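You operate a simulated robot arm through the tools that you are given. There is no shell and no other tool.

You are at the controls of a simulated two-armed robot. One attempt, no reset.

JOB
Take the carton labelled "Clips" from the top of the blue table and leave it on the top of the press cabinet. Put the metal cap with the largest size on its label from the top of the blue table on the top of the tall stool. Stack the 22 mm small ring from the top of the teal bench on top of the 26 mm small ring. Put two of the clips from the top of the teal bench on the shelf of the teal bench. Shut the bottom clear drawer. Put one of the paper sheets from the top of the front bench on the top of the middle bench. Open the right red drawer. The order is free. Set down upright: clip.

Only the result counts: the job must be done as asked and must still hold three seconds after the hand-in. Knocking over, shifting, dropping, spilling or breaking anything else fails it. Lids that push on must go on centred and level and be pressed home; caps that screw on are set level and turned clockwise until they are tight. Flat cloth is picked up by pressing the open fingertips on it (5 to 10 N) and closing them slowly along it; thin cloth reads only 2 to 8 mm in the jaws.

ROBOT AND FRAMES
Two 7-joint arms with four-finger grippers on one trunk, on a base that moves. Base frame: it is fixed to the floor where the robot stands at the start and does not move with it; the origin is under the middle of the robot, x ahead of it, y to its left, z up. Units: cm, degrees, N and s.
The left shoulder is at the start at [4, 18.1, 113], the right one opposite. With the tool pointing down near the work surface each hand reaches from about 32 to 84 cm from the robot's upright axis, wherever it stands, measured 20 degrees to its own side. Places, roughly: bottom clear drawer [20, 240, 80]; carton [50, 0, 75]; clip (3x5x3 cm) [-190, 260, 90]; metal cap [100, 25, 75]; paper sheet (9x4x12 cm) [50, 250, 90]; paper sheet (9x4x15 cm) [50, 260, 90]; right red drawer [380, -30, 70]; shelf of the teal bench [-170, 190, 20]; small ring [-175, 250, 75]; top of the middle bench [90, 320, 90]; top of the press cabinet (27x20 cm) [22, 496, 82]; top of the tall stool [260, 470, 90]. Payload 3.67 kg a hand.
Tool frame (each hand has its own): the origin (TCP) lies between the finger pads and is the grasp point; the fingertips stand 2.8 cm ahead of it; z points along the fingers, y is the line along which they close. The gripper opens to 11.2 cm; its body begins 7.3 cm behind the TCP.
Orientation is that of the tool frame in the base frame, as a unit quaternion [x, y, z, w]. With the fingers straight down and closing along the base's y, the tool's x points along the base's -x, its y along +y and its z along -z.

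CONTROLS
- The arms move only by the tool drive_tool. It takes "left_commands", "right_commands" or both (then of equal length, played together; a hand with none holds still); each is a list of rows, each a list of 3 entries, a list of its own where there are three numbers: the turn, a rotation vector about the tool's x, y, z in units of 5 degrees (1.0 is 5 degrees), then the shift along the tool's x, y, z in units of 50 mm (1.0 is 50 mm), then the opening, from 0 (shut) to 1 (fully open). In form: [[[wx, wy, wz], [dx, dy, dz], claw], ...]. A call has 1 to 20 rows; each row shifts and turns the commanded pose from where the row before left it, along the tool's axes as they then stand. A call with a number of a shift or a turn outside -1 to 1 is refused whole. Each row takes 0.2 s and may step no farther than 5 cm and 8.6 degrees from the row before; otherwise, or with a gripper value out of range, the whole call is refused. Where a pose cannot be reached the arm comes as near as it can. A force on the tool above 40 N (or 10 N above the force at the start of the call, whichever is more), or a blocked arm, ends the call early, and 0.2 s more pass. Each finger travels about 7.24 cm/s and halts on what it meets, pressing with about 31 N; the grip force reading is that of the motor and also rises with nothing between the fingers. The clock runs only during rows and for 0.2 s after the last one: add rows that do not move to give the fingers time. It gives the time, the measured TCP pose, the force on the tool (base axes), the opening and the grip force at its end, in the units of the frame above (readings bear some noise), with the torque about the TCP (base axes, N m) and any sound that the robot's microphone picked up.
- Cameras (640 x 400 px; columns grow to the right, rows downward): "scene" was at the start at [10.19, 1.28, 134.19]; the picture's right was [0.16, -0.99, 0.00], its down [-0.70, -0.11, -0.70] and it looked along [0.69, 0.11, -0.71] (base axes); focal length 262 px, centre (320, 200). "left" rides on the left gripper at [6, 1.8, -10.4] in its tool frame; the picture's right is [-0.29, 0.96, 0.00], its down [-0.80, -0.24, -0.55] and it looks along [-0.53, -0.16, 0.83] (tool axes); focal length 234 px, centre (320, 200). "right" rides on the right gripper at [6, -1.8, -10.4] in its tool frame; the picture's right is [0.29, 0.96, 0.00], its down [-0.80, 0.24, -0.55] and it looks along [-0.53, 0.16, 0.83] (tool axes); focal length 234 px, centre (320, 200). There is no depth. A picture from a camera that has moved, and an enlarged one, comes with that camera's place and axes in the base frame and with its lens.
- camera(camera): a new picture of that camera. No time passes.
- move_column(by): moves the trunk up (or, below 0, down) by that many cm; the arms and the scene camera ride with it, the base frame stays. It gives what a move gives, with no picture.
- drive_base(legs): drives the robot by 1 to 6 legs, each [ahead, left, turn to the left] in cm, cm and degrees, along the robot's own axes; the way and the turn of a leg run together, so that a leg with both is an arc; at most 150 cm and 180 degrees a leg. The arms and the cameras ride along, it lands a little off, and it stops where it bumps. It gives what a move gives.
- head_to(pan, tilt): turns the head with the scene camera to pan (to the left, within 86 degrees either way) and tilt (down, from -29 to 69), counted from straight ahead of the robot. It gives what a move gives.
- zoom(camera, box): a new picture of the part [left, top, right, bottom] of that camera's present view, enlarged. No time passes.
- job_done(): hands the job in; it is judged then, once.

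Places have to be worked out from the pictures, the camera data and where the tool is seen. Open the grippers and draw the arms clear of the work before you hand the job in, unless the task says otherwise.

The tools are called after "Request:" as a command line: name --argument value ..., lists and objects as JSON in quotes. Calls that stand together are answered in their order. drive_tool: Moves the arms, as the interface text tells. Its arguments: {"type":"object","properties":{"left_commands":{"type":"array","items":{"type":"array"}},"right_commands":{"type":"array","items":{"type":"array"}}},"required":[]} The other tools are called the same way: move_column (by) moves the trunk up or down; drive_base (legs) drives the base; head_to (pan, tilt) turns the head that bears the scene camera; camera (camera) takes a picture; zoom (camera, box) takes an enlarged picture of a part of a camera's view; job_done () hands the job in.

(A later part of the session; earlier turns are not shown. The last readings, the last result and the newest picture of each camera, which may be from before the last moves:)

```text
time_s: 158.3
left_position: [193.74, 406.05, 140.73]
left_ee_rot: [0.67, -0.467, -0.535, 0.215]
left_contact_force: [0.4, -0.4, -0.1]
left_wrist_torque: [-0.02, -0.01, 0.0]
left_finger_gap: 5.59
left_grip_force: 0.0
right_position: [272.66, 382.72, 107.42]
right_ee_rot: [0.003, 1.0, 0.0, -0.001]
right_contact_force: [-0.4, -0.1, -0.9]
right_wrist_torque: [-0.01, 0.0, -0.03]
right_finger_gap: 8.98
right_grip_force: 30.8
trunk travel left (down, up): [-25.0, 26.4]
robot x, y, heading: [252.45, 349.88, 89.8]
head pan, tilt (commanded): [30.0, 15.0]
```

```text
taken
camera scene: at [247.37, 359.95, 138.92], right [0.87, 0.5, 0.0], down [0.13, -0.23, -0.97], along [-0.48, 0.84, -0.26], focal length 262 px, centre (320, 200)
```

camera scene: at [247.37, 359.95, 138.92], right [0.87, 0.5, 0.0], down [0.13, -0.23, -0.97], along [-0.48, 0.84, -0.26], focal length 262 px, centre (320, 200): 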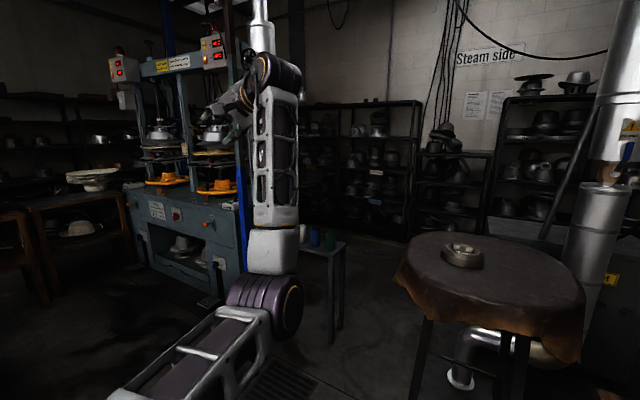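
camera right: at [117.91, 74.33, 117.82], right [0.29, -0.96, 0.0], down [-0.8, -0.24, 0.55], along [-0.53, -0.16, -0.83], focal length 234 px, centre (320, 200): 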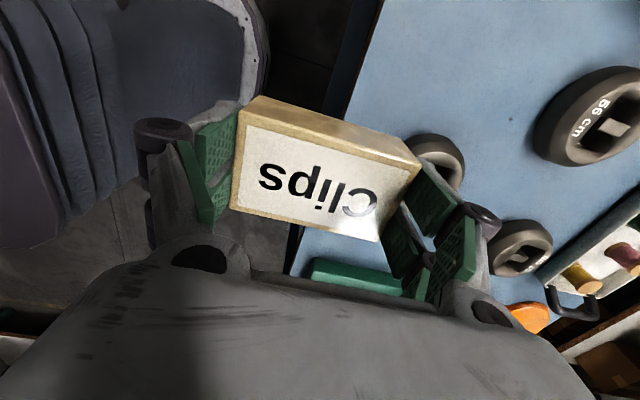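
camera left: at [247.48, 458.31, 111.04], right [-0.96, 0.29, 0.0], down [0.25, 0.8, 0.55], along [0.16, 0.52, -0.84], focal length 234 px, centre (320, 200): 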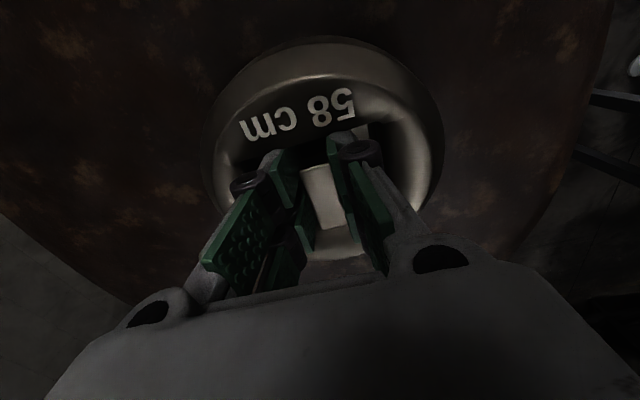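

The forearm now stands up with the elbow below. I continue the loop: up/back toward the top, then forward and down.

Request:
drive_tool --left_commands '[[[0, 0, 0], [0.324, 0.518, -0.569], 0.5], [[0, 0, 0], [0.324, 0.518, -0.569], 0.5], [[0, 0, 0], [0.324, 0.518, -0.569], 0.5], [[0, 0, 0], [0.324, 0.518, -0.569], 0.5], [[0, 0, 0], [0.324, 0.518, -0.569], 0.5], [[0, 0, 0], [0.324, 0.518, -0.569], 0.5], [[0, 0, 0], [0.324, 0.518, -0.569], 0.5], [[0, 0, 0], [0, 0, 0], 0.5]]'

Request:
drive_tool --left_commands '[[[0, 0, 0], [0.11, -0.85, 0.19], 0.5], [[0, 0, 0], [0.11, -0.85, 0.19], 0.5], [[0, 0, 0], [0.11, -0.85, 0.19], 0.5], [[0, 0, 0], [0.11, -0.85, 0.19], 0.5], [[0, 0, 0], [0.11, -0.85, 0.19], 0.5], [[0, 0, 0], [0.11, -0.85, 0.19], 0.5], [[0, 0, 0], [0.11, -0.85, 0.19], 0.5], [[0, 0, 0], [0.11, -0.85, 0.19], 0.5], [[0, 0, 0], [0.11, -0.85, 0.19], 0.5], [[0, 0, 0], [0.11, -0.85, 0.19], 0.5], [[0, 0, 0], [0, 0, 0], 0.5]]'

Request:
camera --camera "scene"

```text
time_s: 160.1
left_position: [204.7, 383.61, 155.64]
left_ee_rot: [0.671, -0.468, -0.534, 0.215]
left_contact_force: [-0.8, 0.9, -0.6]
left_wrist_torque: [-0.02, -0.04, 0.01]
left_finger_gap: 5.59
left_grip_force: 0.0
right_position: [272.56, 382.74, 107.25]
right_ee_rot: [0.003, 1.0, -0.001, 0.0]
right_contact_force: [-0.6, 0.4, -0.9]
right_wrist_torque: [-0.01, -0.01, -0.03]
right_finger_gap: 8.94
right_grip_force: 30.7
trunk travel left (down, up): [-25.0, 26.4]
robot x, y, heading: [251.62, 349.47, 89.8]
head pan, tilt (commanded): [30.0, 15.0]
```

```text
time_s: 162.5
left_position: [211.91, 400.52, 117.55]
left_ee_rot: [0.674, -0.45, -0.544, 0.216]
left_contact_force: [0.5, -0.3, -0.8]
left_wrist_torque: [0.03, -0.02, -0.01]
left_finger_gap: 5.63
left_grip_force: 0.1
right_position: [272.63, 382.73, 107.31]
right_ee_rot: [0.002, 1.0, 0.0, 0.0]
right_contact_force: [0.3, 0.4, -1.2]
right_wrist_torque: [0.02, 0.04, -0.01]
right_finger_gap: 8.94
right_grip_force: 30.9
trunk travel left (down, up): [-25.0, 26.4]
robot x, y, heading: [251.76, 350.25, 89.9]
head pan, tilt (commanded): [30.0, 15.0]
```

```text
taken
camera scene: at [247.4, 359.91, 138.93], right [0.87, 0.5, 0.0], down [0.13, -0.22, -0.97], along [-0.48, 0.84, -0.26], focal length 262 px, centre (320, 200)
```

scene: 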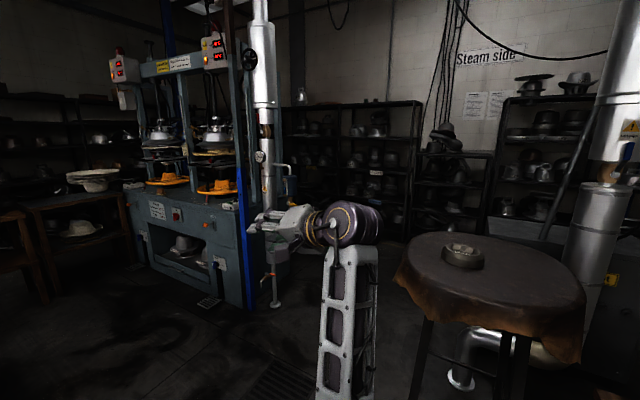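

I look down at the elbow to see whether it has swung outward.

Request:
head_to --pan 45 --tilt 50

Request:
camera --camera "scene"

```text
time_s: 163.5
left_position: [212.13, 400.49, 117.29]
left_ee_rot: [0.671, -0.454, -0.544, 0.218]
left_contact_force: [-0.3, 0.9, 0.1]
left_wrist_torque: [0.01, 0.06, -0.01]
left_finger_gap: 5.6
left_grip_force: 0.0
right_position: [272.64, 382.7, 107.34]
right_ee_rot: [0.003, 1.0, 0.0, -0.001]
right_contact_force: [0.1, 0.6, -0.3]
right_wrist_torque: [0.04, 0.0, 0.0]
right_finger_gap: 8.94
right_grip_force: 31.0
trunk travel left (down, up): [-25.0, 26.4]
robot x, y, heading: [251.64, 350.28, 89.9]
head pan, tilt (commanded): [45.0, 50.0]
```

```text
taken
camera scene: at [246.59, 357.3, 133.56], right [0.71, 0.7, 0.0], down [0.54, -0.54, -0.64], along [-0.45, 0.46, -0.77], focal length 262 px, centre (320, 200)
```

scene: 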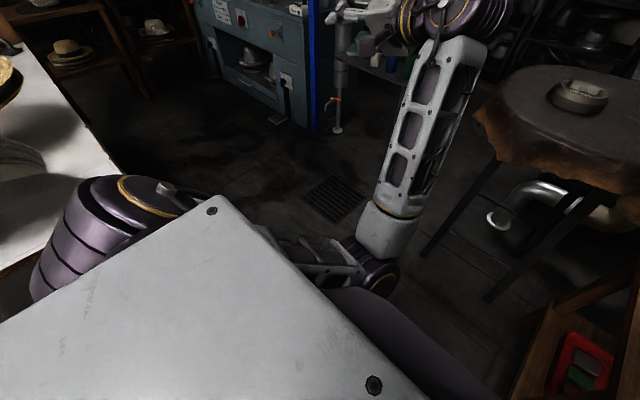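

The elbow ended up on the inner side, so this loop direction turns it the wrong way. I retrace it in reverse (up, out-left, down, right).

Request:
drive_tool --left_commands '[[[0, 0, 0], [-0.11, 0.85, -0.19], 0.5], [[0, 0, 0], [-0.11, 0.85, -0.19], 0.5], [[0, 0, 0], [-0.11, 0.85, -0.19], 0.5], [[0, 0, 0], [-0.11, 0.85, -0.19], 0.5], [[0, 0, 0], [-0.11, 0.85, -0.19], 0.5], [[0, 0, 0], [-0.11, 0.85, -0.19], 0.5], [[0, 0, 0], [-0.11, 0.85, -0.19], 0.5], [[0, 0, 0], [-0.11, 0.85, -0.19], 0.5], [[0, 0, 0], [-0.11, 0.85, -0.19], 0.5], [[0, 0, 0], [-0.324, -0.518, 0.569], 0.5], [[0, 0, 0], [-0.324, -0.518, 0.569], 0.5], [[0, 0, 0], [-0.324, -0.518, 0.569], 0.5], [[0, 0, 0], [-0.324, -0.518, 0.569], 0.5], [[0, 0, 0], [-0.324, -0.518, 0.569], 0.5], [[0, 0, 0], [-0.324, -0.518, 0.569], 0.5], [[0, 0, 0], [0, 0, 0], 0.5]]'

Request:
drive_tool --left_commands '[[[0, 0, 0], [0.42, -0.63, 0.27], 0.5], [[0, 0, 0], [0.42, -0.63, 0.27], 0.5], [[0, 0, 0], [0.42, -0.63, 0.27], 0.5], [[0, 0, 0], [0.42, -0.63, 0.27], 0.5], [[0, 0, 0], [0.42, -0.63, 0.27], 0.5], [[0, 0, 0], [0.42, -0.63, 0.27], 0.5], [[0, 0, 0], [0.42, -0.63, 0.27], 0.5], [[0, 0, 0], [0.42, -0.63, 0.27], 0.5], [[0, 0, 0], [0.42, -0.63, 0.27], 0.5], [[0, 0, 0], [0.42, -0.63, 0.27], 0.5], [[0, 0, 0], [-0.01, -0.35, -0.8], 0.5], [[0, 0, 0], [-0.01, -0.35, -0.8], 0.5], [[0, 0, 0], [-0.01, -0.35, -0.8], 0.5], [[0, 0, 0], [-0.01, -0.35, -0.8], 0.5], [[0, 0, 0], [-0.01, -0.35, -0.8], 0.5], [[0, 0, 0], [-0.01, -0.35, -0.8], 0.5], [[0, 0, 0], [0, 0, 0], 0.5]]'

Request:
camera --camera "scene"

```text
time_s: 166.9
left_position: [196.31, 404.43, 139.0]
left_ee_rot: [0.671, -0.466, -0.536, 0.214]
left_contact_force: [0.4, -0.4, 0.1]
left_wrist_torque: [0.03, -0.03, -0.02]
left_finger_gap: 5.6
left_grip_force: 0.1
right_position: [272.59, 382.56, 107.35]
right_ee_rot: [0.002, 1.0, 0.0, 0.0]
right_contact_force: [0.2, -0.7, -1.6]
right_wrist_torque: [0.02, 0.0, -0.01]
right_finger_gap: 8.96
right_grip_force: 31.3
trunk travel left (down, up): [-25.0, 26.4]
robot x, y, heading: [251.68, 349.89, 89.4]
head pan, tilt (commanded): [45.0, 50.0]
```

```text
time_s: 169.9
left_position: [206.83, 404.23, 107.19]
left_ee_rot: [0.659, -0.392, -0.6, 0.227]
left_contact_force: [-0.1, 0.2, 0.6]
left_wrist_torque: [0.01, 0.02, -0.01]
left_finger_gap: 5.6
left_grip_force: 0.0
right_position: [272.61, 382.71, 107.42]
right_ee_rot: [0.003, 1.0, 0.001, 0.001]
right_contact_force: [-0.3, -0.5, -1.0]
right_wrist_torque: [-0.04, -0.03, 0.01]
right_finger_gap: 8.94
right_grip_force: 30.3
trunk travel left (down, up): [-25.0, 26.4]
robot x, y, heading: [251.88, 349.63, 89.8]
head pan, tilt (commanded): [45.0, 50.0]
stopped in row 14 (left hand): the arm was blocked; the commanded pose is now the measured one
```

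```text
taken
camera scene: at [246.62, 357.29, 133.56], right [0.71, 0.7, 0.0], down [0.54, -0.54, -0.64], along [-0.45, 0.46, -0.77], focal length 262 px, centre (320, 200)
```

scene: 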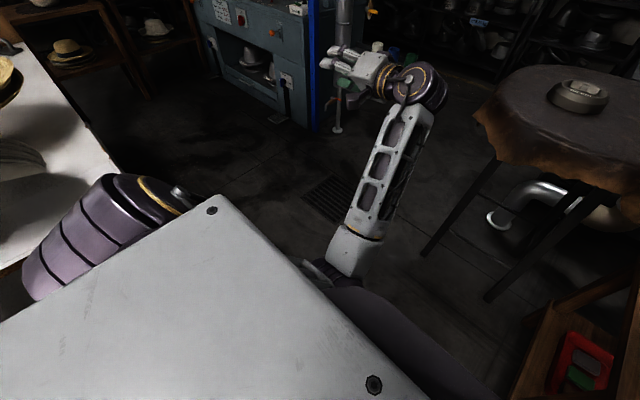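

Recovering the elbow-out posture costs too much; all remaining work can be done with the right arm. I park the left arm compactly: hand raised high, near the body.

Request:
drive_tool --left_commands '[[[0, 0, 0], [-0.49, 0.616, -0.14], 0.5], [[0, 0, 0], [-0.49, 0.616, -0.14], 0.5], [[0, 0, 0], [-0.49, 0.616, -0.14], 0.5], [[0, 0, 0], [-0.49, 0.616, -0.14], 0.5], [[0, 0, 0], [-0.49, 0.616, -0.14], 0.5], [[0, 0, 0], [-0.49, 0.616, -0.14], 0.5], [[0, 0, 0], [-0.49, 0.616, -0.14], 0.5], [[0, 0, 0], [-0.49, 0.616, -0.14], 0.5], [[0, 0, 0], [-0.49, 0.616, -0.14], 0.5], [[0, 0, 0], [-0.49, 0.616, -0.14], 0.5], [[0, 0, 0], [0.63, 0.47, -0.14], 0.5], [[0, 0, 0], [0.63, 0.47, -0.14], 0.5], [[0, 0, 0], [0.63, 0.47, -0.14], 0.5], [[0, 0, 0], [0.63, 0.47, -0.14], 0.5], [[0, 0, 0], [0.63, 0.47, -0.14], 0.5], [[0, 0, 0], [0, 0, 0], 0.5]]'

Request:
camera --camera "scene"

```text
time_s: 173.3
left_position: [206.7, 384.47, 147.0]
left_ee_rot: [0.66, -0.393, -0.599, 0.228]
left_contact_force: [-0.2, 0.1, -0.4]
left_wrist_torque: [0.01, 0.0, 0.0]
left_finger_gap: 5.6
left_grip_force: 0.0
right_position: [272.54, 382.6, 107.3]
right_ee_rot: [0.003, 1.0, -0.001, 0.0]
right_contact_force: [-0.5, 0.3, -1.7]
right_wrist_torque: [-0.04, 0.02, 0.01]
right_finger_gap: 8.95
right_grip_force: 30.9
trunk travel left (down, up): [-25.0, 26.4]
robot x, y, heading: [251.85, 349.52, 89.7]
head pan, tilt (commanded): [45.0, 50.0]
```

```text
taken
camera scene: at [246.56, 357.37, 133.55], right [0.71, 0.7, 0.0], down [0.54, -0.54, -0.64], along [-0.45, 0.46, -0.77], focal length 262 px, centre (320, 200)
```

scene: 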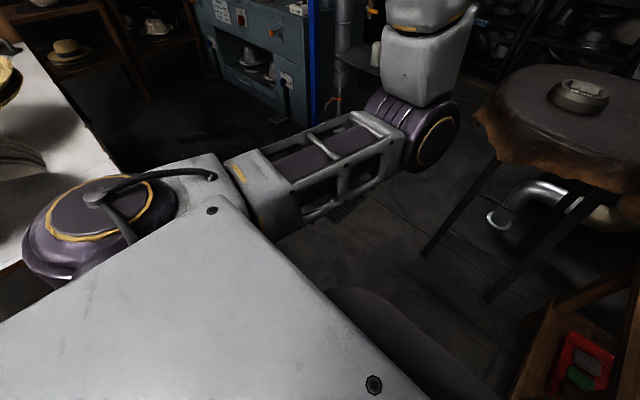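

Now the upper arm points forward with the forearm up — from here I can sweep the wrist over to the right, which puts the elbow outside. First I move the right hand (carton) aside and yaw the left hand from left to forward.

Request:
drive_tool --right_commands '[[[0, 0, 0], [-0.8, 0, 0], 0.5], [[0, 0, 0], [-0.8, 0, 0], 0.5], [[0, 0, 0], [-0.8, 0, 0], 0.5], [[0, 0, 0], [-0.8, 0, 0], 0.5], [[0, 0, 0], [-0.8, 0, 0], 0.5], [[0, 0, 0], [0, 0, 0], 0.5]]'

Request:
drive_tool --left_commands '[[[0.613, -0.77, 0.176], [-0.28, -0.22, 0], 0.5], [[0.613, -0.77, 0.176], [-0.28, -0.22, 0], 0.5], [[0.613, -0.77, 0.176], [-0.28, -0.22, 0], 0.5], [[0.613, -0.77, 0.176], [-0.28, -0.22, 0], 0.5], [[0.613, -0.77, 0.176], [-0.28, -0.22, 0], 0.5], [[0.613, -0.77, 0.176], [-0.28, -0.22, 0], 0.5], [[0.613, -0.77, 0.176], [-0.28, -0.22, 0], 0.5], [[0.613, -0.77, 0.176], [-0.28, -0.22, 0], 0.5], [[0.613, -0.77, 0.176], [-0.28, -0.22, 0], 0.5], [[0.613, -0.77, 0.176], [-0.28, -0.22, 0], 0.5], [[0.613, -0.77, 0.176], [-0.28, -0.22, 0], 0.5], [[0.613, -0.77, 0.176], [-0.28, -0.22, 0], 0.5], [[0.613, -0.77, 0.176], [-0.28, -0.22, 0], 0.5], [[0.613, -0.77, 0.176], [-0.28, -0.22, 0], 0.5], [[0.613, -0.77, 0.176], [-0.28, -0.22, 0], 0.5], [[0.613, -0.77, 0.176], [-0.28, -0.22, 0], 0.5], [[0, 0, 0], [0, 0, 0], 0.5]]'

Request:
camera --camera "scene"

```text
time_s: 174.7
left_position: [206.62, 384.63, 146.91]
left_ee_rot: [0.66, -0.392, -0.599, 0.226]
left_contact_force: [0.4, 0.1, -0.5]
left_wrist_torque: [0.02, 0.01, -0.03]
left_finger_gap: 5.61
left_grip_force: 0.1
right_position: [292.5, 382.59, 107.43]
right_ee_rot: [0.001, 1.0, 0.0, 0.001]
right_contact_force: [0.6, -1.0, -0.5]
right_wrist_torque: [0.0, -0.01, -0.04]
right_finger_gap: 8.97
right_grip_force: 31.3
trunk travel left (down, up): [-25.0, 26.4]
robot x, y, heading: [251.8, 349.8, 89.6]
head pan, tilt (commanded): [45.0, 50.0]
```

```text
time_s: 178.3
left_position: [226.06, 402.11, 147.28]
left_ee_rot: [-0.253, 0.724, 0.605, 0.214]
left_contact_force: [-0.2, 0.1, -0.3]
left_wrist_torque: [-0.03, 0.01, -0.02]
left_finger_gap: 5.63
left_grip_force: 0.1
right_position: [292.66, 382.51, 107.33]
right_ee_rot: [0.003, 1.0, 0.0, 0.0]
right_contact_force: [-1.1, -0.3, -1.7]
right_wrist_torque: [-0.01, -0.05, 0.0]
right_finger_gap: 8.95
right_grip_force: 31.0
trunk travel left (down, up): [-25.0, 26.4]
robot x, y, heading: [251.35, 349.64, 89.5]
head pan, tilt (commanded): [45.0, 50.0]
```

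```text
taken
camera scene: at [246.58, 357.28, 133.56], right [0.71, 0.7, 0.0], down [0.54, -0.54, -0.64], along [-0.45, 0.46, -0.77], focal length 262 px, centre (320, 200)
```

scene: 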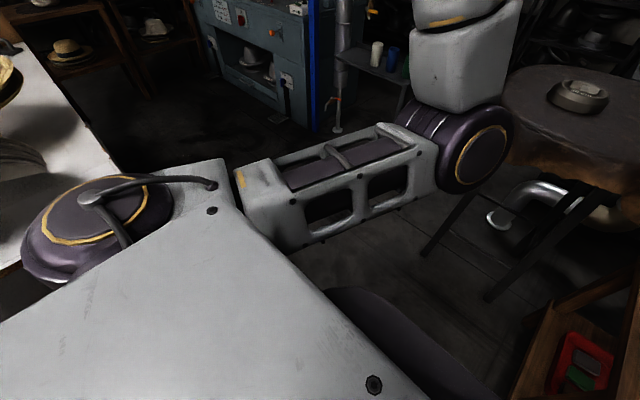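

The hand now points forward with the forearm up. I sweep the wrist to the right and down so the elbow ends up outside.

Request:
drive_tool --left_commands '[[[0, 0, 0], [-0.53, -0.5, 0.115], 0.5], [[0, 0, 0], [-0.53, -0.5, 0.115], 0.5], [[0, 0, 0], [-0.53, -0.5, 0.115], 0.5], [[0, 0, 0], [-0.53, -0.5, 0.115], 0.5], [[0, 0, 0], [-0.53, -0.5, 0.115], 0.5], [[0, 0, 0], [-0.53, -0.5, 0.115], 0.5], [[0, 0, 0], [-0.53, -0.5, 0.115], 0.5], [[0, 0, 0], [-0.53, -0.5, 0.115], 0.5], [[0, 0, 0], [0.02, -0.8, 0.2], 0.5], [[0, 0, 0], [0.02, -0.8, 0.2], 0.5], [[0, 0, 0], [0.02, -0.8, 0.2], 0.5], [[0, 0, 0], [0.02, -0.8, 0.2], 0.5], [[0, 0, 0], [0.02, -0.8, 0.2], 0.5], [[0, 0, 0], [0, 0, 0], 0.5]]'

Request:
head_to --pan 20 --tilt 40

Request:
camera --camera "scene"

```text
time_s: 181.3
left_position: [267.14, 408.53, 127.59]
left_ee_rot: [-0.254, 0.723, 0.607, 0.21]
left_contact_force: [0.6, -0.5, -0.1]
left_wrist_torque: [-0.03, 0.01, -0.01]
left_finger_gap: 5.59
left_grip_force: 0.0
right_position: [292.62, 382.46, 107.4]
right_ee_rot: [0.002, 1.0, 0.0, 0.0]
right_contact_force: [0.7, 0.4, -1.4]
right_wrist_torque: [0.03, 0.0, 0.01]
right_finger_gap: 8.96
right_grip_force: 30.6
trunk travel left (down, up): [-25.0, 26.4]
robot x, y, heading: [252.06, 349.71, 89.9]
head pan, tilt (commanded): [45.0, 50.0]
```

```text
time_s: 182.2
left_position: [267.14, 408.63, 127.43]
left_ee_rot: [-0.255, 0.723, 0.606, 0.21]
left_contact_force: [0.0, 0.0, -0.1]
left_wrist_torque: [0.0, 0.01, 0.02]
left_finger_gap: 5.61
left_grip_force: 0.0
right_position: [292.53, 382.58, 107.38]
right_ee_rot: [0.003, 1.0, 0.0, 0.0]
right_contact_force: [-0.2, 0.3, -1.2]
right_wrist_torque: [-0.01, 0.01, 0.01]
right_finger_gap: 8.97
right_grip_force: 31.1
trunk travel left (down, up): [-25.0, 26.4]
robot x, y, heading: [251.78, 349.55, 89.2]
head pan, tilt (commanded): [20.0, 40.0]
```

```text
taken
camera scene: at [249.13, 359.81, 134.97], right [0.94, 0.34, 0.0], down [0.22, -0.61, -0.77], along [-0.26, 0.72, -0.64], focal length 262 px, centre (320, 200)
```

scene: 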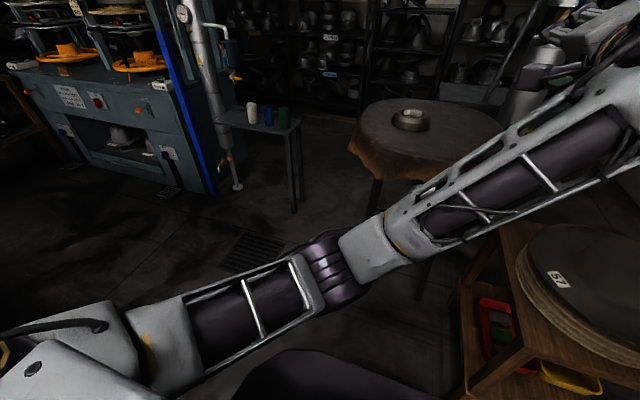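

The arm now crosses with the elbow left of the wrist — the natural branch. I pitch the fingers down about the wrist.

Request:
drive_tool --left_commands '[[[0.78, 0.62, 0], [0.22, -0.28, 0], 0.5], [[0.78, 0.62, 0], [0.22, -0.28, 0], 0.5], [[0.78, 0.62, 0], [0.22, -0.28, 0], 0.5], [[0.78, 0.62, 0], [0.22, -0.28, 0], 0.5], [[0.78, 0.62, 0], [0.22, -0.28, 0], 0.5], [[0.78, 0.62, 0], [0.22, -0.28, 0], 0.5], [[0.78, 0.62, 0], [0.22, -0.28, 0], 0.5], [[0.78, 0.62, 0], [0.22, -0.28, 0], 0.5], [[0.78, 0.62, 0], [0.22, -0.28, 0], 0.5], [[0.78, 0.62, 0], [0.22, -0.28, 0], 0.5], [[0.78, 0.62, 0], [0.22, -0.28, 0], 0.5], [[0.78, 0.62, 0], [0.22, -0.28, 0], 0.5], [[0.78, 0.62, 0], [0.22, -0.28, 0], 0.5], [[0.78, 0.62, 0], [0.22, -0.28, 0], 0.5], [[0.78, 0.62, 0], [0.22, -0.28, 0], 0.5], [[0.78, 0.62, 0], [0.22, -0.28, 0], 0.5], [[0, 0, 0], [0, 0, 0], 0.5]]'

Request:
camera --camera "scene"

```text
time_s: 185.8
left_position: [270.65, 396.54, 106.97]
left_ee_rot: [-0.33, 0.944, 0.001, 0.001]
left_contact_force: [-0.1, 0.6, 0.5]
left_wrist_torque: [0.02, -0.03, 0.0]
left_finger_gap: 5.62
left_grip_force: 0.0
left hand out of reach, approached as far as the arm can: row 6, 7, 8, 9
right_position: [292.6, 382.6, 107.34]
right_ee_rot: [0.002, 1.0, 0.0, 0.001]
right_contact_force: [1.0, -0.7, -1.1]
right_wrist_torque: [0.0, 0.01, 0.03]
right_finger_gap: 8.99
right_grip_force: 30.7
trunk travel left (down, up): [-25.0, 26.4]
robot x, y, heading: [251.88, 350.37, 90.0]
head pan, tilt (commanded): [20.0, 40.0]
```

```text
taken
camera scene: at [249.14, 359.83, 134.97], right [0.94, 0.34, 0.0], down [0.22, -0.61, -0.77], along [-0.26, 0.72, -0.64], focal length 262 px, centre (320, 200)
```

scene: 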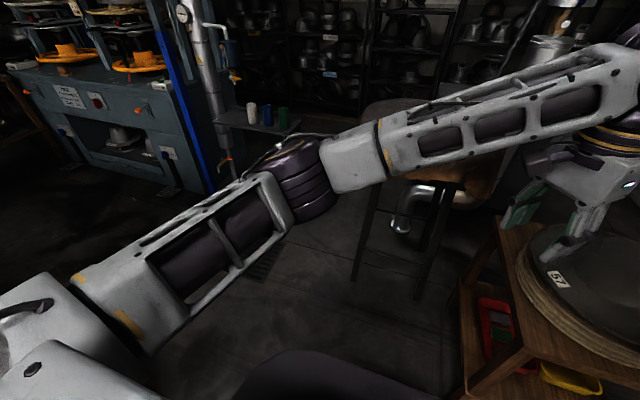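

Hand points straight down again with the elbow out. I bring it to its own side and yaw it to the standard orientation.

Request:
drive_tool --left_commands '[[[0, 0, 0], [0.63, 0.41, 0], 0.5], [[0, 0, 0], [0.63, 0.41, 0], 0.5], [[0, 0, 0], [0.63, 0.41, 0], 0.5], [[0, 0, 0], [0.63, 0.41, 0], 0.5], [[0, 0, 0], [0.63, 0.41, 0], 0.5], [[0, 0, 0], [0.63, 0.41, 0], 0.5], [[0, 0, 0], [0.63, 0.41, 0], 0.5], [[0, 0, 0], [0, 0, 0], 0.5]]'

Request:
drive_tool --left_commands '[[[0, 0, -1], [0, 0, 0], 0.5], [[0, 0, -1], [0, 0, 0], 0.5], [[0, 0, -1], [0, 0, 0], 0.5], [[0, 0, -1], [0, 0, 0], 0.5], [[0, 0, -1], [0, 0, 0], 0.5], [[0, 0, -1], [0, 0, 0], 0.5], [[0, 0, -1], [0, 0, 0], 0.5], [[0, 0, -1], [0, 0, 0], 0.5], [[0, 0, -1], [0, 0, 0], 0.5], [[0, 0, -1], [0, 0, 0], 0.5], [[0, 0, 0], [0, 0, 0], 0.5]]'

Request:
camera --camera "scene"

```text
time_s: 187.6
left_position: [244.68, 393.81, 106.92]
left_ee_rot: [-0.33, 0.944, 0.001, 0.003]
left_contact_force: [-0.6, -0.6, -0.8]
left_wrist_torque: [0.0, 0.03, 0.01]
left_finger_gap: 5.61
left_grip_force: 0.1
right_position: [292.69, 382.58, 107.33]
right_ee_rot: [0.002, 1.0, 0.0, 0.0]
right_contact_force: [-0.6, 0.3, -1.4]
right_wrist_torque: [0.0, 0.04, -0.01]
right_finger_gap: 8.96
right_grip_force: 31.3
trunk travel left (down, up): [-25.0, 26.4]
robot x, y, heading: [251.71, 349.93, 89.9]
head pan, tilt (commanded): [20.0, 40.0]
```

```text
time_s: 190.0
left_position: [244.49, 393.87, 106.89]
left_ee_rot: [-0.698, 0.716, -0.001, 0.003]
left_contact_force: [0.7, 0.4, -1.0]
left_wrist_torque: [0.0, 0.04, -0.01]
left_finger_gap: 5.6
left_grip_force: 0.0
right_position: [292.52, 382.55, 107.33]
right_ee_rot: [0.002, 1.0, 0.001, 0.0]
right_contact_force: [0.3, -0.2, -1.5]
right_wrist_torque: [-0.01, 0.01, 0.01]
right_finger_gap: 8.96
right_grip_force: 31.1
trunk travel left (down, up): [-25.0, 26.4]
robot x, y, heading: [251.82, 349.73, 89.6]
head pan, tilt (commanded): [20.0, 40.0]
```

```text
taken
camera scene: at [249.13, 359.82, 134.97], right [0.94, 0.34, 0.0], down [0.22, -0.61, -0.77], along [-0.26, 0.72, -0.64], focal length 262 px, centre (320, 200)
```

scene: 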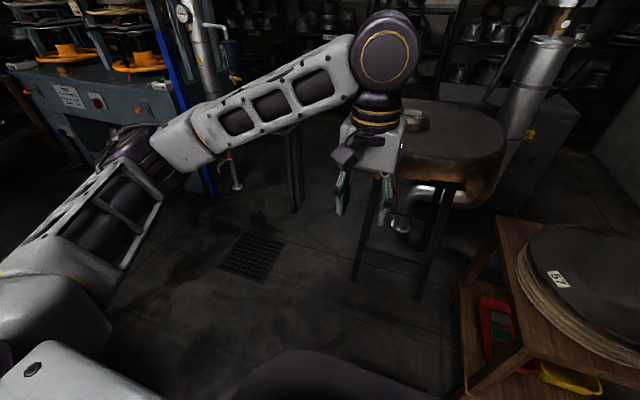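

Left arm is back in a healthy posture. Now I look toward the press cabinet on my left to plan the carton placement.

Request:
head_to --pan 60 --tilt 22

Request:
camera --camera "scene"

Request:
zoom --camera "scene" --box '[240, 60, 480, 210]'

```text
time_s: 191.1
left_position: [244.57, 393.93, 106.86]
left_ee_rot: [-0.698, 0.717, 0.0, 0.002]
left_contact_force: [0.9, 0.2, 1.0]
left_wrist_torque: [0.0, -0.01, 0.03]
left_finger_gap: 5.6
left_grip_force: 0.1
right_position: [292.7, 382.54, 107.46]
right_ee_rot: [0.002, 1.0, 0.0, 0.0]
right_contact_force: [0.1, -0.2, -1.3]
right_wrist_torque: [0.0, 0.01, 0.03]
right_finger_gap: 8.95
right_grip_force: 31.2
trunk travel left (down, up): [-25.0, 26.4]
robot x, y, heading: [251.9, 349.74, 89.8]
head pan, tilt (commanded): [60.0, 22.0]
```

```text
taken
camera scene: at [243.99, 356.51, 137.79], right [0.5, 0.86, 0.0], down [0.32, -0.19, -0.93], along [-0.8, 0.47, -0.38], focal length 262 px, centre (320, 200)
```

scene: 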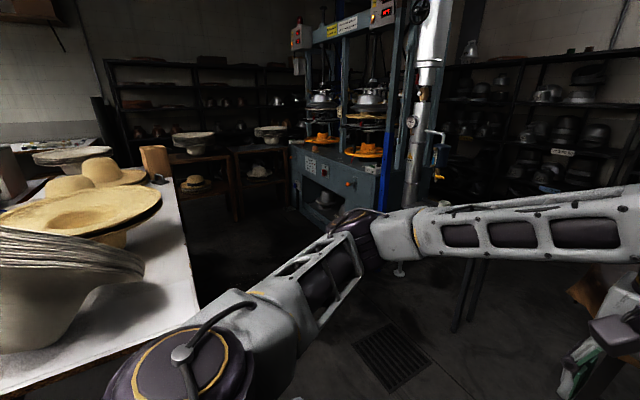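

```text
2.67 times, centred on (360, 135) of scene
camera zoom: at [243.99, 356.51, 137.79], right [0.5, 0.86, 0.0], down [0.32, -0.19, -0.93], along [-0.8, 0.47, -0.38], focal length 698 px, centre (213, 373)
```

zoom: 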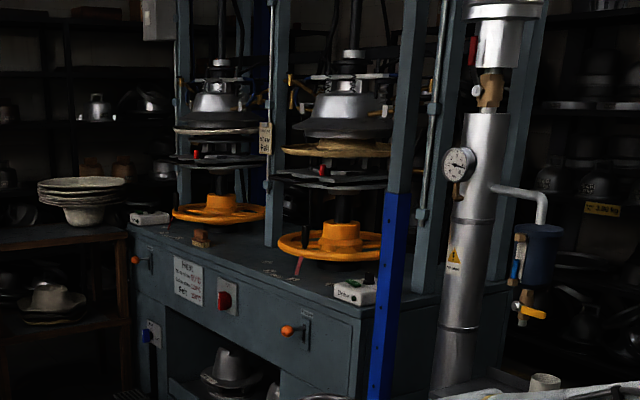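

The cabinet's front edge is at y≈479 (x −39…112) with a free spot between the two press stations near (20, 494); the middle bench's north edge is y≈355. I pull the right hand in a little and drive to about (200, 420), then turn west.

Request:
drive_tool --right_commands '[[[0, 0, 0], [0.75, 0, 0], 0.5], [[0, 0, 0], [0.75, 0, 0], 0.5], [[0, 0, 0], [0.75, 0, 0], 0.5], [[0, 0, 0], [0.75, 0, 0], 0.5], [[0, 0, 0], [0, 0, 0], 0.5]]'

Request:
drive_base --legs '[[35, 26, 0], [35, 26, 0], [0, 0, 90]]'

Request:
head_to --pan 0 --tilt 25

Request:
camera --camera "scene"

```text
time_s: 192.2
left_position: [244.65, 393.89, 106.87]
left_ee_rot: [-0.698, 0.716, 0.001, 0.001]
left_contact_force: [-0.3, 0.5, 0.9]
left_wrist_torque: [0.03, 0.01, 0.0]
left_finger_gap: 5.61
left_grip_force: 0.1
right_position: [277.67, 382.48, 107.41]
right_ee_rot: [0.003, 1.0, 0.0, 0.0]
right_contact_force: [0.3, 0.1, -1.0]
right_wrist_torque: [0.01, 0.01, 0.02]
right_finger_gap: 8.95
right_grip_force: 30.9
trunk travel left (down, up): [-25.0, 26.4]
robot x, y, heading: [251.94, 349.96, 90.0]
head pan, tilt (commanded): [60.0, 22.0]
```

```text
time_s: 201.4
left_position: [156.03, 412.77, 106.82]
left_ee_rot: [1.0, -0.015, -0.002, -0.001]
left_contact_force: [0.2, -1.4, -0.1]
left_wrist_torque: [0.0, 0.01, 0.0]
left_finger_gap: 5.6
left_grip_force: 0.1
right_position: [167.58, 445.65, 107.33]
right_ee_rot: [-0.704, 0.71, 0.0, 0.001]
right_contact_force: [0.3, 0.7, -1.2]
right_wrist_torque: [-0.01, -0.02, 0.02]
right_finger_gap: 8.96
right_grip_force: 31.1
trunk travel left (down, up): [-25.0, 26.4]
robot x, y, heading: [200.04, 419.76, 179.7]
head pan, tilt (commanded): [60.0, 22.0]
```

```text
time_s: 202.7
left_position: [156.05, 412.76, 106.87]
left_ee_rot: [1.0, -0.014, -0.002, -0.001]
left_contact_force: [0.4, -0.2, 0.7]
left_wrist_torque: [0.01, -0.02, 0.04]
left_finger_gap: 5.59
left_grip_force: 0.0
right_position: [167.45, 445.66, 107.39]
right_ee_rot: [-0.704, 0.71, 0.0, 0.001]
right_contact_force: [-0.2, 0.4, -0.8]
right_wrist_torque: [-0.02, 0.0, -0.01]
right_finger_gap: 8.95
right_grip_force: 30.9
trunk travel left (down, up): [-25.0, 26.4]
robot x, y, heading: [200.26, 419.86, 179.5]
head pan, tilt (commanded): [0.0, 25.0]
```

```text
taken
camera scene: at [189.12, 419.95, 137.3], right [0.01, 1.0, 0.0], down [0.42, 0.0, -0.91], along [-0.91, 0.01, -0.42], focal length 262 px, centre (320, 200)
```

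scene: 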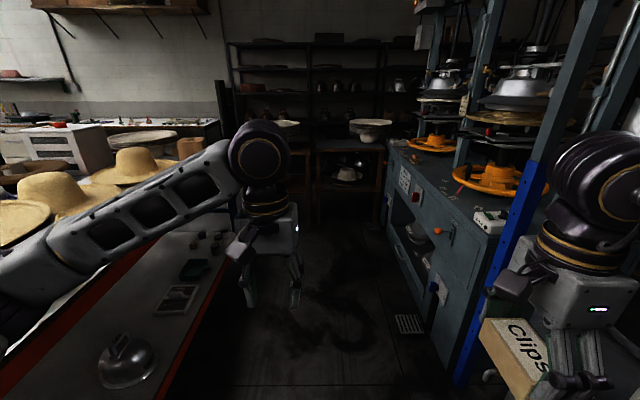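

The lane along y≈420 is clear: carton hand passes well south of the blue post. I drive west to x≈50, then look again.

Request:
drive_base --legs '[[150, 0, 0]]'

Request:
camera --camera "scene"

Request:
head_to --pan -60 --tilt 25

Request:
camera --camera "scene"

```text
time_s: 210.4
left_position: [4.28, 413.62, 106.81]
left_ee_rot: [1.0, -0.013, -0.002, -0.001]
left_contact_force: [0.5, 0.2, 0.1]
left_wrist_torque: [-0.01, -0.03, -0.01]
left_finger_gap: 5.6
left_grip_force: 0.0
right_position: [15.56, 446.57, 107.4]
right_ee_rot: [-0.705, 0.71, 0.0, 0.0]
right_contact_force: [-0.5, -0.1, -1.3]
right_wrist_torque: [0.0, -0.01, -0.03]
right_finger_gap: 8.95
right_grip_force: 30.4
trunk travel left (down, up): [-25.0, 26.4]
robot x, y, heading: [48.67, 420.92, 179.6]
head pan, tilt (commanded): [0.0, 25.0]
```

```text
taken
camera scene: at [37.33, 420.86, 137.3], right [0.01, 1.0, 0.0], down [0.42, 0.0, -0.91], along [-0.91, 0.0, -0.42], focal length 262 px, centre (320, 200)
```

scene: 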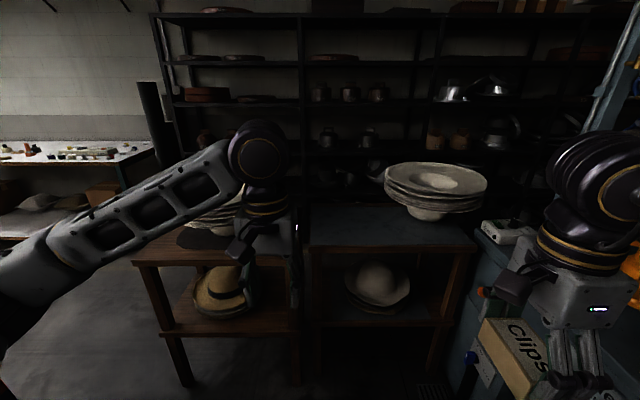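

```text
time_s: 211.7
left_position: [4.38, 413.57, 106.83]
left_ee_rot: [1.0, -0.013, -0.002, -0.002]
left_contact_force: [-0.2, 0.4, -0.3]
left_wrist_torque: [0.01, -0.02, 0.03]
left_finger_gap: 5.59
left_grip_force: 0.0
right_position: [15.7, 446.49, 107.43]
right_ee_rot: [-0.705, 0.709, 0.001, 0.0]
right_contact_force: [-0.1, -0.1, -1.7]
right_wrist_torque: [0.01, -0.01, 0.03]
right_finger_gap: 8.93
right_grip_force: 31.0
trunk travel left (down, up): [-25.0, 26.4]
robot x, y, heading: [48.5, 421.02, 179.8]
head pan, tilt (commanded): [-60.0, 25.0]
```

```text
taken
camera scene: at [42.0, 428.81, 137.3], right [0.87, 0.5, 0.0], down [0.21, -0.37, -0.91], along [-0.45, 0.79, -0.42], focal length 262 px, centre (320, 200)
```

scene: 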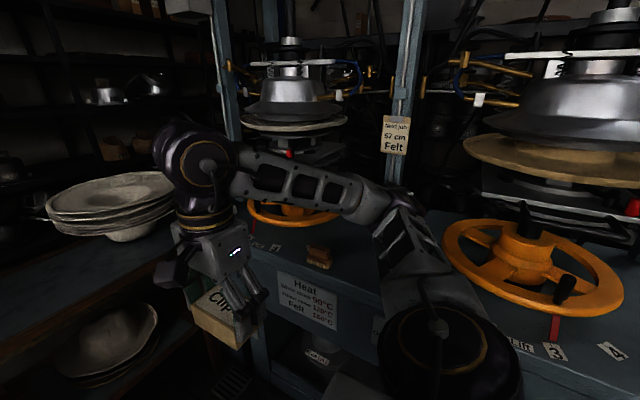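

The cabinet top's middle area (with a small wooden block and the "Heat" sign below) is visible. I turn right to face the cabinet, then shift left.

Request:
drive_base --legs '[[0, 0, -90], [0, 40, 0]]'

Request:
head_to --pan 0 --tilt 35

Request:
camera --camera "scene"

```text
time_s: 218.4
left_position: [0.68, 464.51, 106.9]
left_ee_rot: [-0.703, 0.711, 0.0, 0.002]
left_contact_force: [-0.2, 0.2, -0.1]
left_wrist_torque: [-0.01, -0.02, -0.01]
left_finger_gap: 5.63
left_grip_force: 0.1
right_position: [33.88, 453.67, 107.38]
right_ee_rot: [-0.004, 1.0, 0.001, -0.001]
right_contact_force: [0.7, 0.1, -1.2]
right_wrist_torque: [0.01, 0.02, 0.0]
right_finger_gap: 8.99
right_grip_force: 30.5
trunk travel left (down, up): [-25.0, 26.4]
robot x, y, heading: [8.21, 420.33, 90.6]
head pan, tilt (commanded): [-60.0, 25.0]
```

```text
time_s: 219.7
left_position: [0.76, 464.46, 106.87]
left_ee_rot: [-0.702, 0.712, 0.0, 0.003]
left_contact_force: [0.6, -0.3, -0.1]
left_wrist_torque: [0.0, -0.03, 0.0]
left_finger_gap: 5.62
left_grip_force: 0.1
right_position: [33.9, 453.53, 107.38]
right_ee_rot: [-0.004, 1.0, 0.0, -0.001]
right_contact_force: [0.0, 0.4, -1.5]
right_wrist_torque: [0.03, 0.0, -0.01]
right_finger_gap: 8.95
right_grip_force: 31.0
trunk travel left (down, up): [-25.0, 26.4]
robot x, y, heading: [8.65, 420.33, 90.6]
head pan, tilt (commanded): [0.0, 35.0]
```

```text
taken
camera scene: at [8.7, 431.27, 135.73], right [1.0, 0.01, 0.0], down [0.0, -0.57, -0.82], along [-0.01, 0.82, -0.57], focal length 262 px, centre (320, 200)
```

scene: 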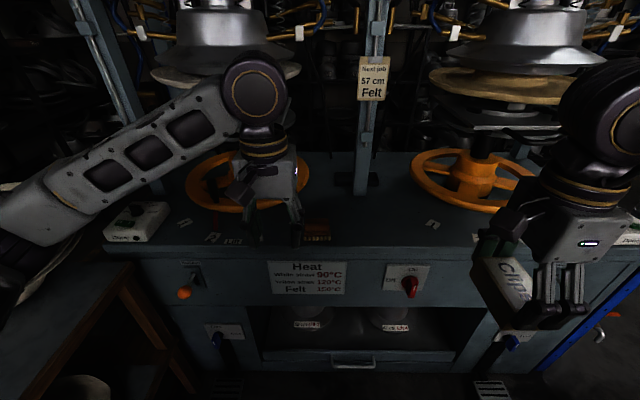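

I zoom on the free area of the cabinet top between the stations.

Request:
zoom --camera "scene" --box '[270, 150, 470, 275]'

Request:
camera --camera "right"

```text
3.20 times, centred on (370, 212) of scene
camera zoom: at [8.7, 431.27, 135.73], right [1.0, 0.01, 0.0], down [0.0, -0.57, -0.82], along [-0.01, 0.82, -0.57], focal length 837 px, centre (160, 160)
```

zoom: 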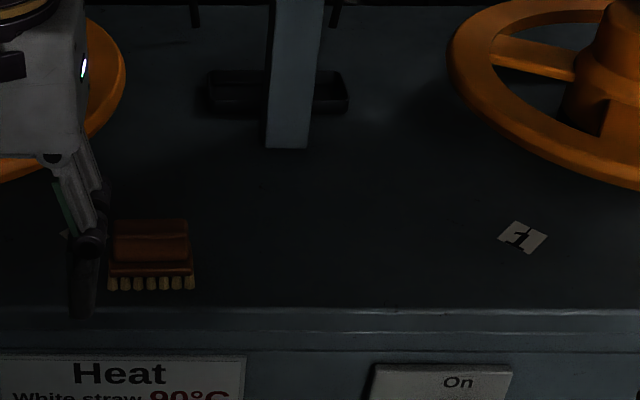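

```text
taken
camera right: at [27.9, 451.83, 117.79], right [-0.3, 0.96, 0.0], down [0.8, 0.25, 0.55], along [0.53, 0.16, -0.83], focal length 234 px, centre (320, 200)
```

right: 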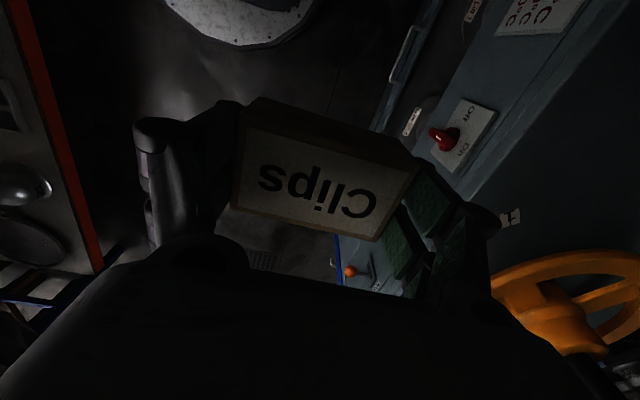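

The free patch is about x 12–41, y 486–510, centred near (25, 496). I retract the left hand slightly, then drive 15 cm closer so the right arm need not stretch.

Request:
drive_tool --left_commands '[[[0, 0, 0], [0.5, 0.4, 0], 0.5], [[0, 0, 0], [0.5, 0.5, 0], 0.5], [[0, 0, 0], [0.5, 0.5, 0], 0.5], [[0, 0, 0], [0.3, 0.5, 0], 0.5], [[0, 0, 0], [0, 0, 0], 0.5]]'

Request:
drive_base --legs '[[15, 0, 0]]'

```text
time_s: 220.9
left_position: [-8.83, 455.62, 106.87]
left_ee_rot: [-0.703, 0.712, 0.0, 0.001]
left_contact_force: [0.2, 0.1, 0.3]
left_wrist_torque: [-0.04, 0.0, 0.0]
left_finger_gap: 5.61
left_grip_force: 0.1
right_position: [33.96, 453.63, 107.31]
right_ee_rot: [-0.004, 1.0, 0.0, -0.001]
right_contact_force: [0.8, 0.0, -1.1]
right_wrist_torque: [-0.04, 0.02, 0.03]
right_finger_gap: 8.95
right_grip_force: 30.7
trunk travel left (down, up): [-25.0, 26.4]
robot x, y, heading: [8.84, 420.46, 90.4]
head pan, tilt (commanded): [0.0, 35.0]
```

```text
time_s: 222.3
left_position: [-8.91, 470.61, 106.79]
left_ee_rot: [-0.703, 0.712, 0.0, 0.002]
left_contact_force: [-0.7, 0.3, 0.0]
left_wrist_torque: [-0.04, 0.03, 0.01]
left_finger_gap: 5.65
left_grip_force: 0.1
right_position: [33.61, 468.63, 107.3]
right_ee_rot: [-0.004, 1.0, 0.0, 0.0]
right_contact_force: [0.2, 0.4, -0.3]
right_wrist_torque: [-0.04, -0.02, -0.01]
right_finger_gap: 8.95
right_grip_force: 31.5
trunk travel left (down, up): [-25.0, 26.4]
robot x, y, heading: [8.71, 435.45, 90.4]
head pan, tilt (commanded): [0.0, 35.0]
```

I move the carton over the free patch at height.

Request:
drive_tool --right_commands '[[[0, 0, 0], [0.23, 0.75, 0], 0.5], [[0, 0, 0], [0.23, 0.75, 0], 0.5], [[0, 0, 0], [0.23, 0.75, 0], 0.5], [[0, 0, 0], [0.23, 0.75, 0], 0.5], [[0, 0, 0], [0.23, 0.75, 0], 0.5], [[0, 0, 0], [0.23, 0.75, 0], 0.5], [[0, 0, 0], [0.23, 0.75, 0], 0.5], [[0, 0, 0], [0, 0, 0.6], 0.5], [[0, 0, 0], [0, 0, 0.6], 0.5], [[0, 0, 0], [0, 0, 0], 0.5]]'

Request:
camera --camera "scene"

Request:
camera --camera "right"

```text
time_s: 224.5
left_position: [-9.08, 470.55, 106.77]
left_ee_rot: [-0.702, 0.712, 0.0, 0.002]
left_contact_force: [-0.1, -0.1, -0.1]
left_wrist_torque: [0.03, 0.01, 0.02]
left_finger_gap: 5.59
left_grip_force: 0.0
right_position: [25.42, 494.62, 101.36]
right_ee_rot: [-0.005, 1.0, 0.0, 0.0]
right_contact_force: [-0.2, -0.5, -1.8]
right_wrist_torque: [0.0, -0.03, 0.02]
right_finger_gap: 8.95
right_grip_force: 31.6
trunk travel left (down, up): [-25.0, 26.4]
robot x, y, heading: [8.54, 435.6, 90.6]
head pan, tilt (commanded): [0.0, 35.0]
```

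```text
taken
camera scene: at [8.49, 446.25, 135.73], right [1.0, 0.01, 0.0], down [0.01, -0.57, -0.82], along [-0.01, 0.82, -0.57], focal length 262 px, centre (320, 200)
```

scene: 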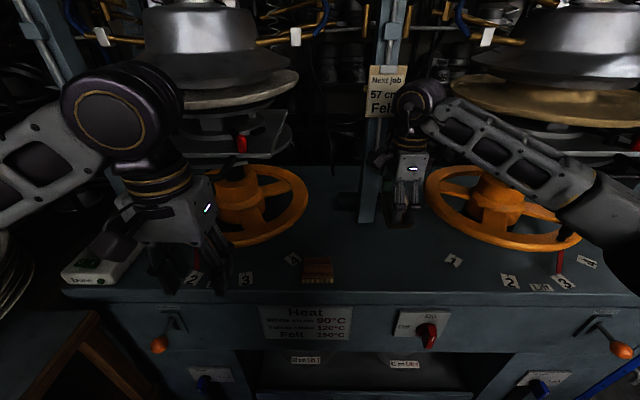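

```text
taken
camera right: at [19.42, 492.98, 111.78], right [-0.3, 0.95, 0.0], down [0.79, 0.25, 0.55], along [0.53, 0.17, -0.83], focal length 234 px, centre (320, 200)
```

right: 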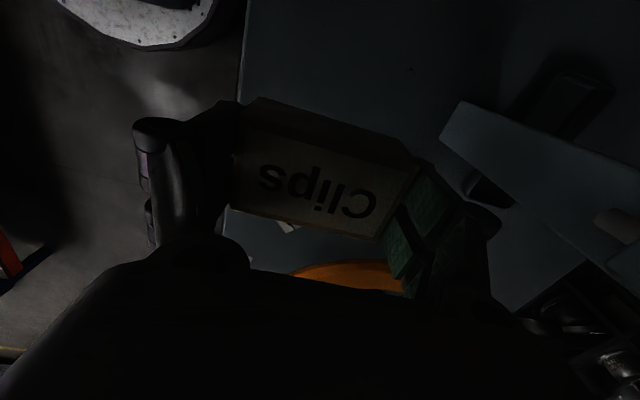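

Position is good: carton above (25.4, 494.6) with clearance to the post. I lower it toward the surface.

Request:
drive_tool --right_commands '[[[0, 0, 0], [0, 0, 0.6], 0.5], [[0, 0, 0], [0, 0, 0.6], 0.5], [[0, 0, 0], [0, 0, 0.6], 0.5], [[0, 0, 0], [0, 0, 0.5], 0.5], [[0, 0, 0], [0, 0, 0.2], 0.5], [[0, 0, 0], [0, 0, 0], 0.5]]'

Request:
zoom --camera "scene" --box '[320, 160, 500, 300]'

```text
time_s: 225.9
left_position: [-9.08, 470.51, 106.82]
left_ee_rot: [-0.703, 0.711, 0.0, 0.002]
left_contact_force: [-1.3, -0.5, -0.8]
left_wrist_torque: [0.02, -0.02, -0.01]
left_finger_gap: 5.63
left_grip_force: 0.0
right_position: [25.39, 494.68, 88.82]
right_ee_rot: [-0.005, 1.0, 0.0, 0.0]
right_contact_force: [-0.1, 0.9, -0.7]
right_wrist_torque: [0.03, 0.02, 0.01]
right_finger_gap: 8.96
right_grip_force: 30.8
trunk travel left (down, up): [-25.0, 26.4]
robot x, y, heading: [8.34, 435.76, 90.3]
head pan, tilt (commanded): [0.0, 35.0]
```

```text
2.86 times, centred on (410, 230) of scene
camera zoom: at [8.51, 446.29, 135.73], right [1.0, 0.01, 0.0], down [0.01, -0.57, -0.82], along [-0.01, 0.82, -0.57], focal length 748 px, centre (63, 114)
```

zoom: 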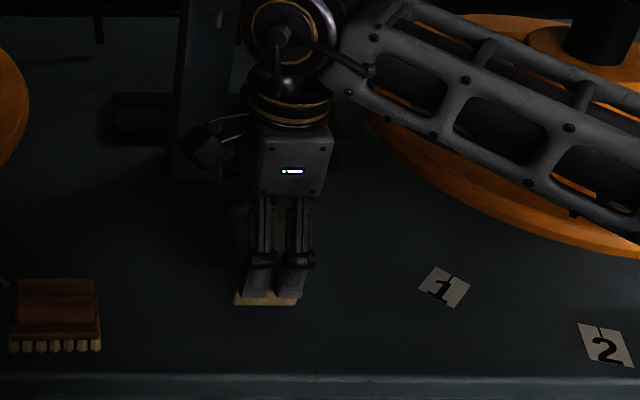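

Still clear. I lower the last centimetres gently.

Request:
drive_tool --right_commands '[[[0, 0, 0], [0, 0, 0.2], 0.5], [[0, 0, 0], [0, 0, 0.2], 0.5], [[0, 0, 0], [0, 0, 0.1], 0.5], [[0, 0, 0], [0, 0, 0], 0.5]]'

```text
time_s: 226.9
left_position: [-9.09, 470.54, 106.84]
left_ee_rot: [-0.703, 0.711, 0.0, 0.002]
left_contact_force: [-0.1, 0.2, 0.0]
left_wrist_torque: [-0.01, 0.01, -0.01]
left_finger_gap: 5.6
left_grip_force: 0.0
right_position: [25.43, 494.79, 86.32]
right_ee_rot: [-0.004, 1.0, 0.0, 0.0]
right_contact_force: [-0.2, -0.3, -1.4]
right_wrist_torque: [-0.02, 0.0, 0.05]
right_finger_gap: 8.97
right_grip_force: 30.7
trunk travel left (down, up): [-25.0, 26.4]
robot x, y, heading: [8.53, 435.16, 90.7]
head pan, tilt (commanded): [0.0, 35.0]
```

Request:
drive_tool --right_commands '[[[0, 0, 0], [0, 0, 0.06], 0.5], [[0, 0, 0], [0, 0, 0.06], 0.5], [[0, 0, 0], [0, 0, 0], 0.5]]'

```text
time_s: 227.7
left_position: [-9.07, 470.5, 106.91]
left_ee_rot: [-0.703, 0.711, 0.0, 0.003]
left_contact_force: [0.0, -0.1, -1.0]
left_wrist_torque: [0.01, 0.0, 0.01]
left_finger_gap: 5.6
left_grip_force: 0.0
right_position: [25.44, 494.8, 86.08]
right_ee_rot: [-0.004, 1.0, 0.002, 0.0]
right_contact_force: [1.7, 2.8, 16.9]
right_wrist_torque: [-0.03, -0.55, 0.06]
right_finger_gap: 8.95
right_grip_force: 30.4
trunk travel left (down, up): [-25.0, 26.4]
robot x, y, heading: [7.81, 435.45, 90.4]
head pan, tilt (commanded): [0.0, 35.0]
```

Contact made (17 N). I ease up 1.5 mm and open the fingers slowly.

Request:
drive_tool --right_commands '[[[0, 0, 0], [0, 0, -0.03], 0.5], [[0, 0, 0], [0, 0, 0], 0.8], [[0, 0, 0], [0, 0, 0], 0.85], [[0, 0, 0], [0, 0, 0], 0.9], [[0, 0, 0], [0, 0, 0], 1.0], [[0, 0, 0], [0, 0, 0], 1.0]]'

Request:
drive_tool --right_commands '[[[0, 0, 0], [0, 0, -0.2], 1], [[0, 0, 0], [0, 0, -0.4], 1], [[0, 0, 0], [0, 0, -0.6], 1], [[0, 0, 0], [0, 0, -0.8], 1], [[0, 0, 0], [0, 0, -0.8], 1], [[0, 0, 0], [0, 0, -0.8], 1], [[0, 0, 0], [0, -0.2, -0.5], 1], [[0, 0, 0], [0, 0, 0], 1]]'

Request:
zoom --camera "scene" --box '[280, 120, 500, 300]'

```text
time_s: 229.1
left_position: [-9.14, 470.5, 106.8]
left_ee_rot: [-0.703, 0.711, 0.0, 0.003]
left_contact_force: [0.8, -0.4, -0.4]
left_wrist_torque: [-0.02, 0.03, 0.0]
left_finger_gap: 5.62
left_grip_force: 0.0
right_position: [25.28, 494.83, 85.93]
right_ee_rot: [-0.004, 1.0, 0.001, 0.0]
right_contact_force: [-0.7, -0.7, 0.3]
right_wrist_torque: [0.01, -0.01, 0.03]
right_finger_gap: 11.22
right_grip_force: 0.1
trunk travel left (down, up): [-25.0, 26.4]
robot x, y, heading: [8.11, 435.75, 90.6]
head pan, tilt (commanded): [0.0, 35.0]
```

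```text
time_s: 230.9
left_position: [-8.96, 470.5, 106.88]
left_ee_rot: [-0.703, 0.711, 0.0, 0.003]
left_contact_force: [0.4, 0.1, -0.5]
left_wrist_torque: [0.0, 0.02, -0.01]
left_finger_gap: 5.61
left_grip_force: 0.1
right_position: [25.38, 493.79, 106.41]
right_ee_rot: [-0.004, 1.0, -0.001, -0.001]
right_contact_force: [0.6, 0.0, 1.2]
right_wrist_torque: [-0.02, 0.0, 0.02]
right_finger_gap: 11.2
right_grip_force: 0.2
trunk travel left (down, up): [-25.0, 26.4]
robot x, y, heading: [8.46, 435.62, 90.6]
head pan, tilt (commanded): [0.0, 35.0]
```

```text
2.22 times, centred on (390, 210) of scene
camera zoom: at [8.51, 446.32, 135.72], right [1.0, 0.01, 0.0], down [0.01, -0.57, -0.82], along [-0.01, 0.82, -0.57], focal length 581 px, centre (164, 178)
```

zoom: 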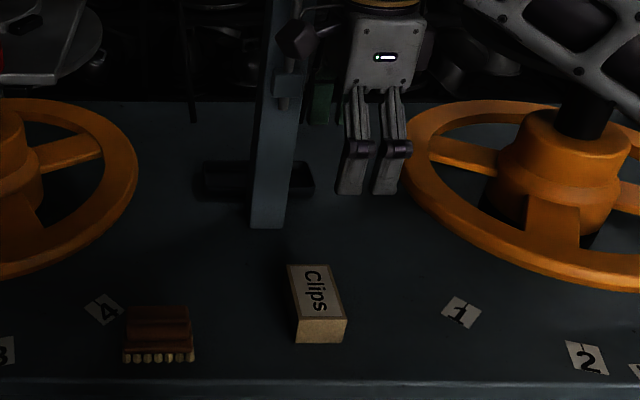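

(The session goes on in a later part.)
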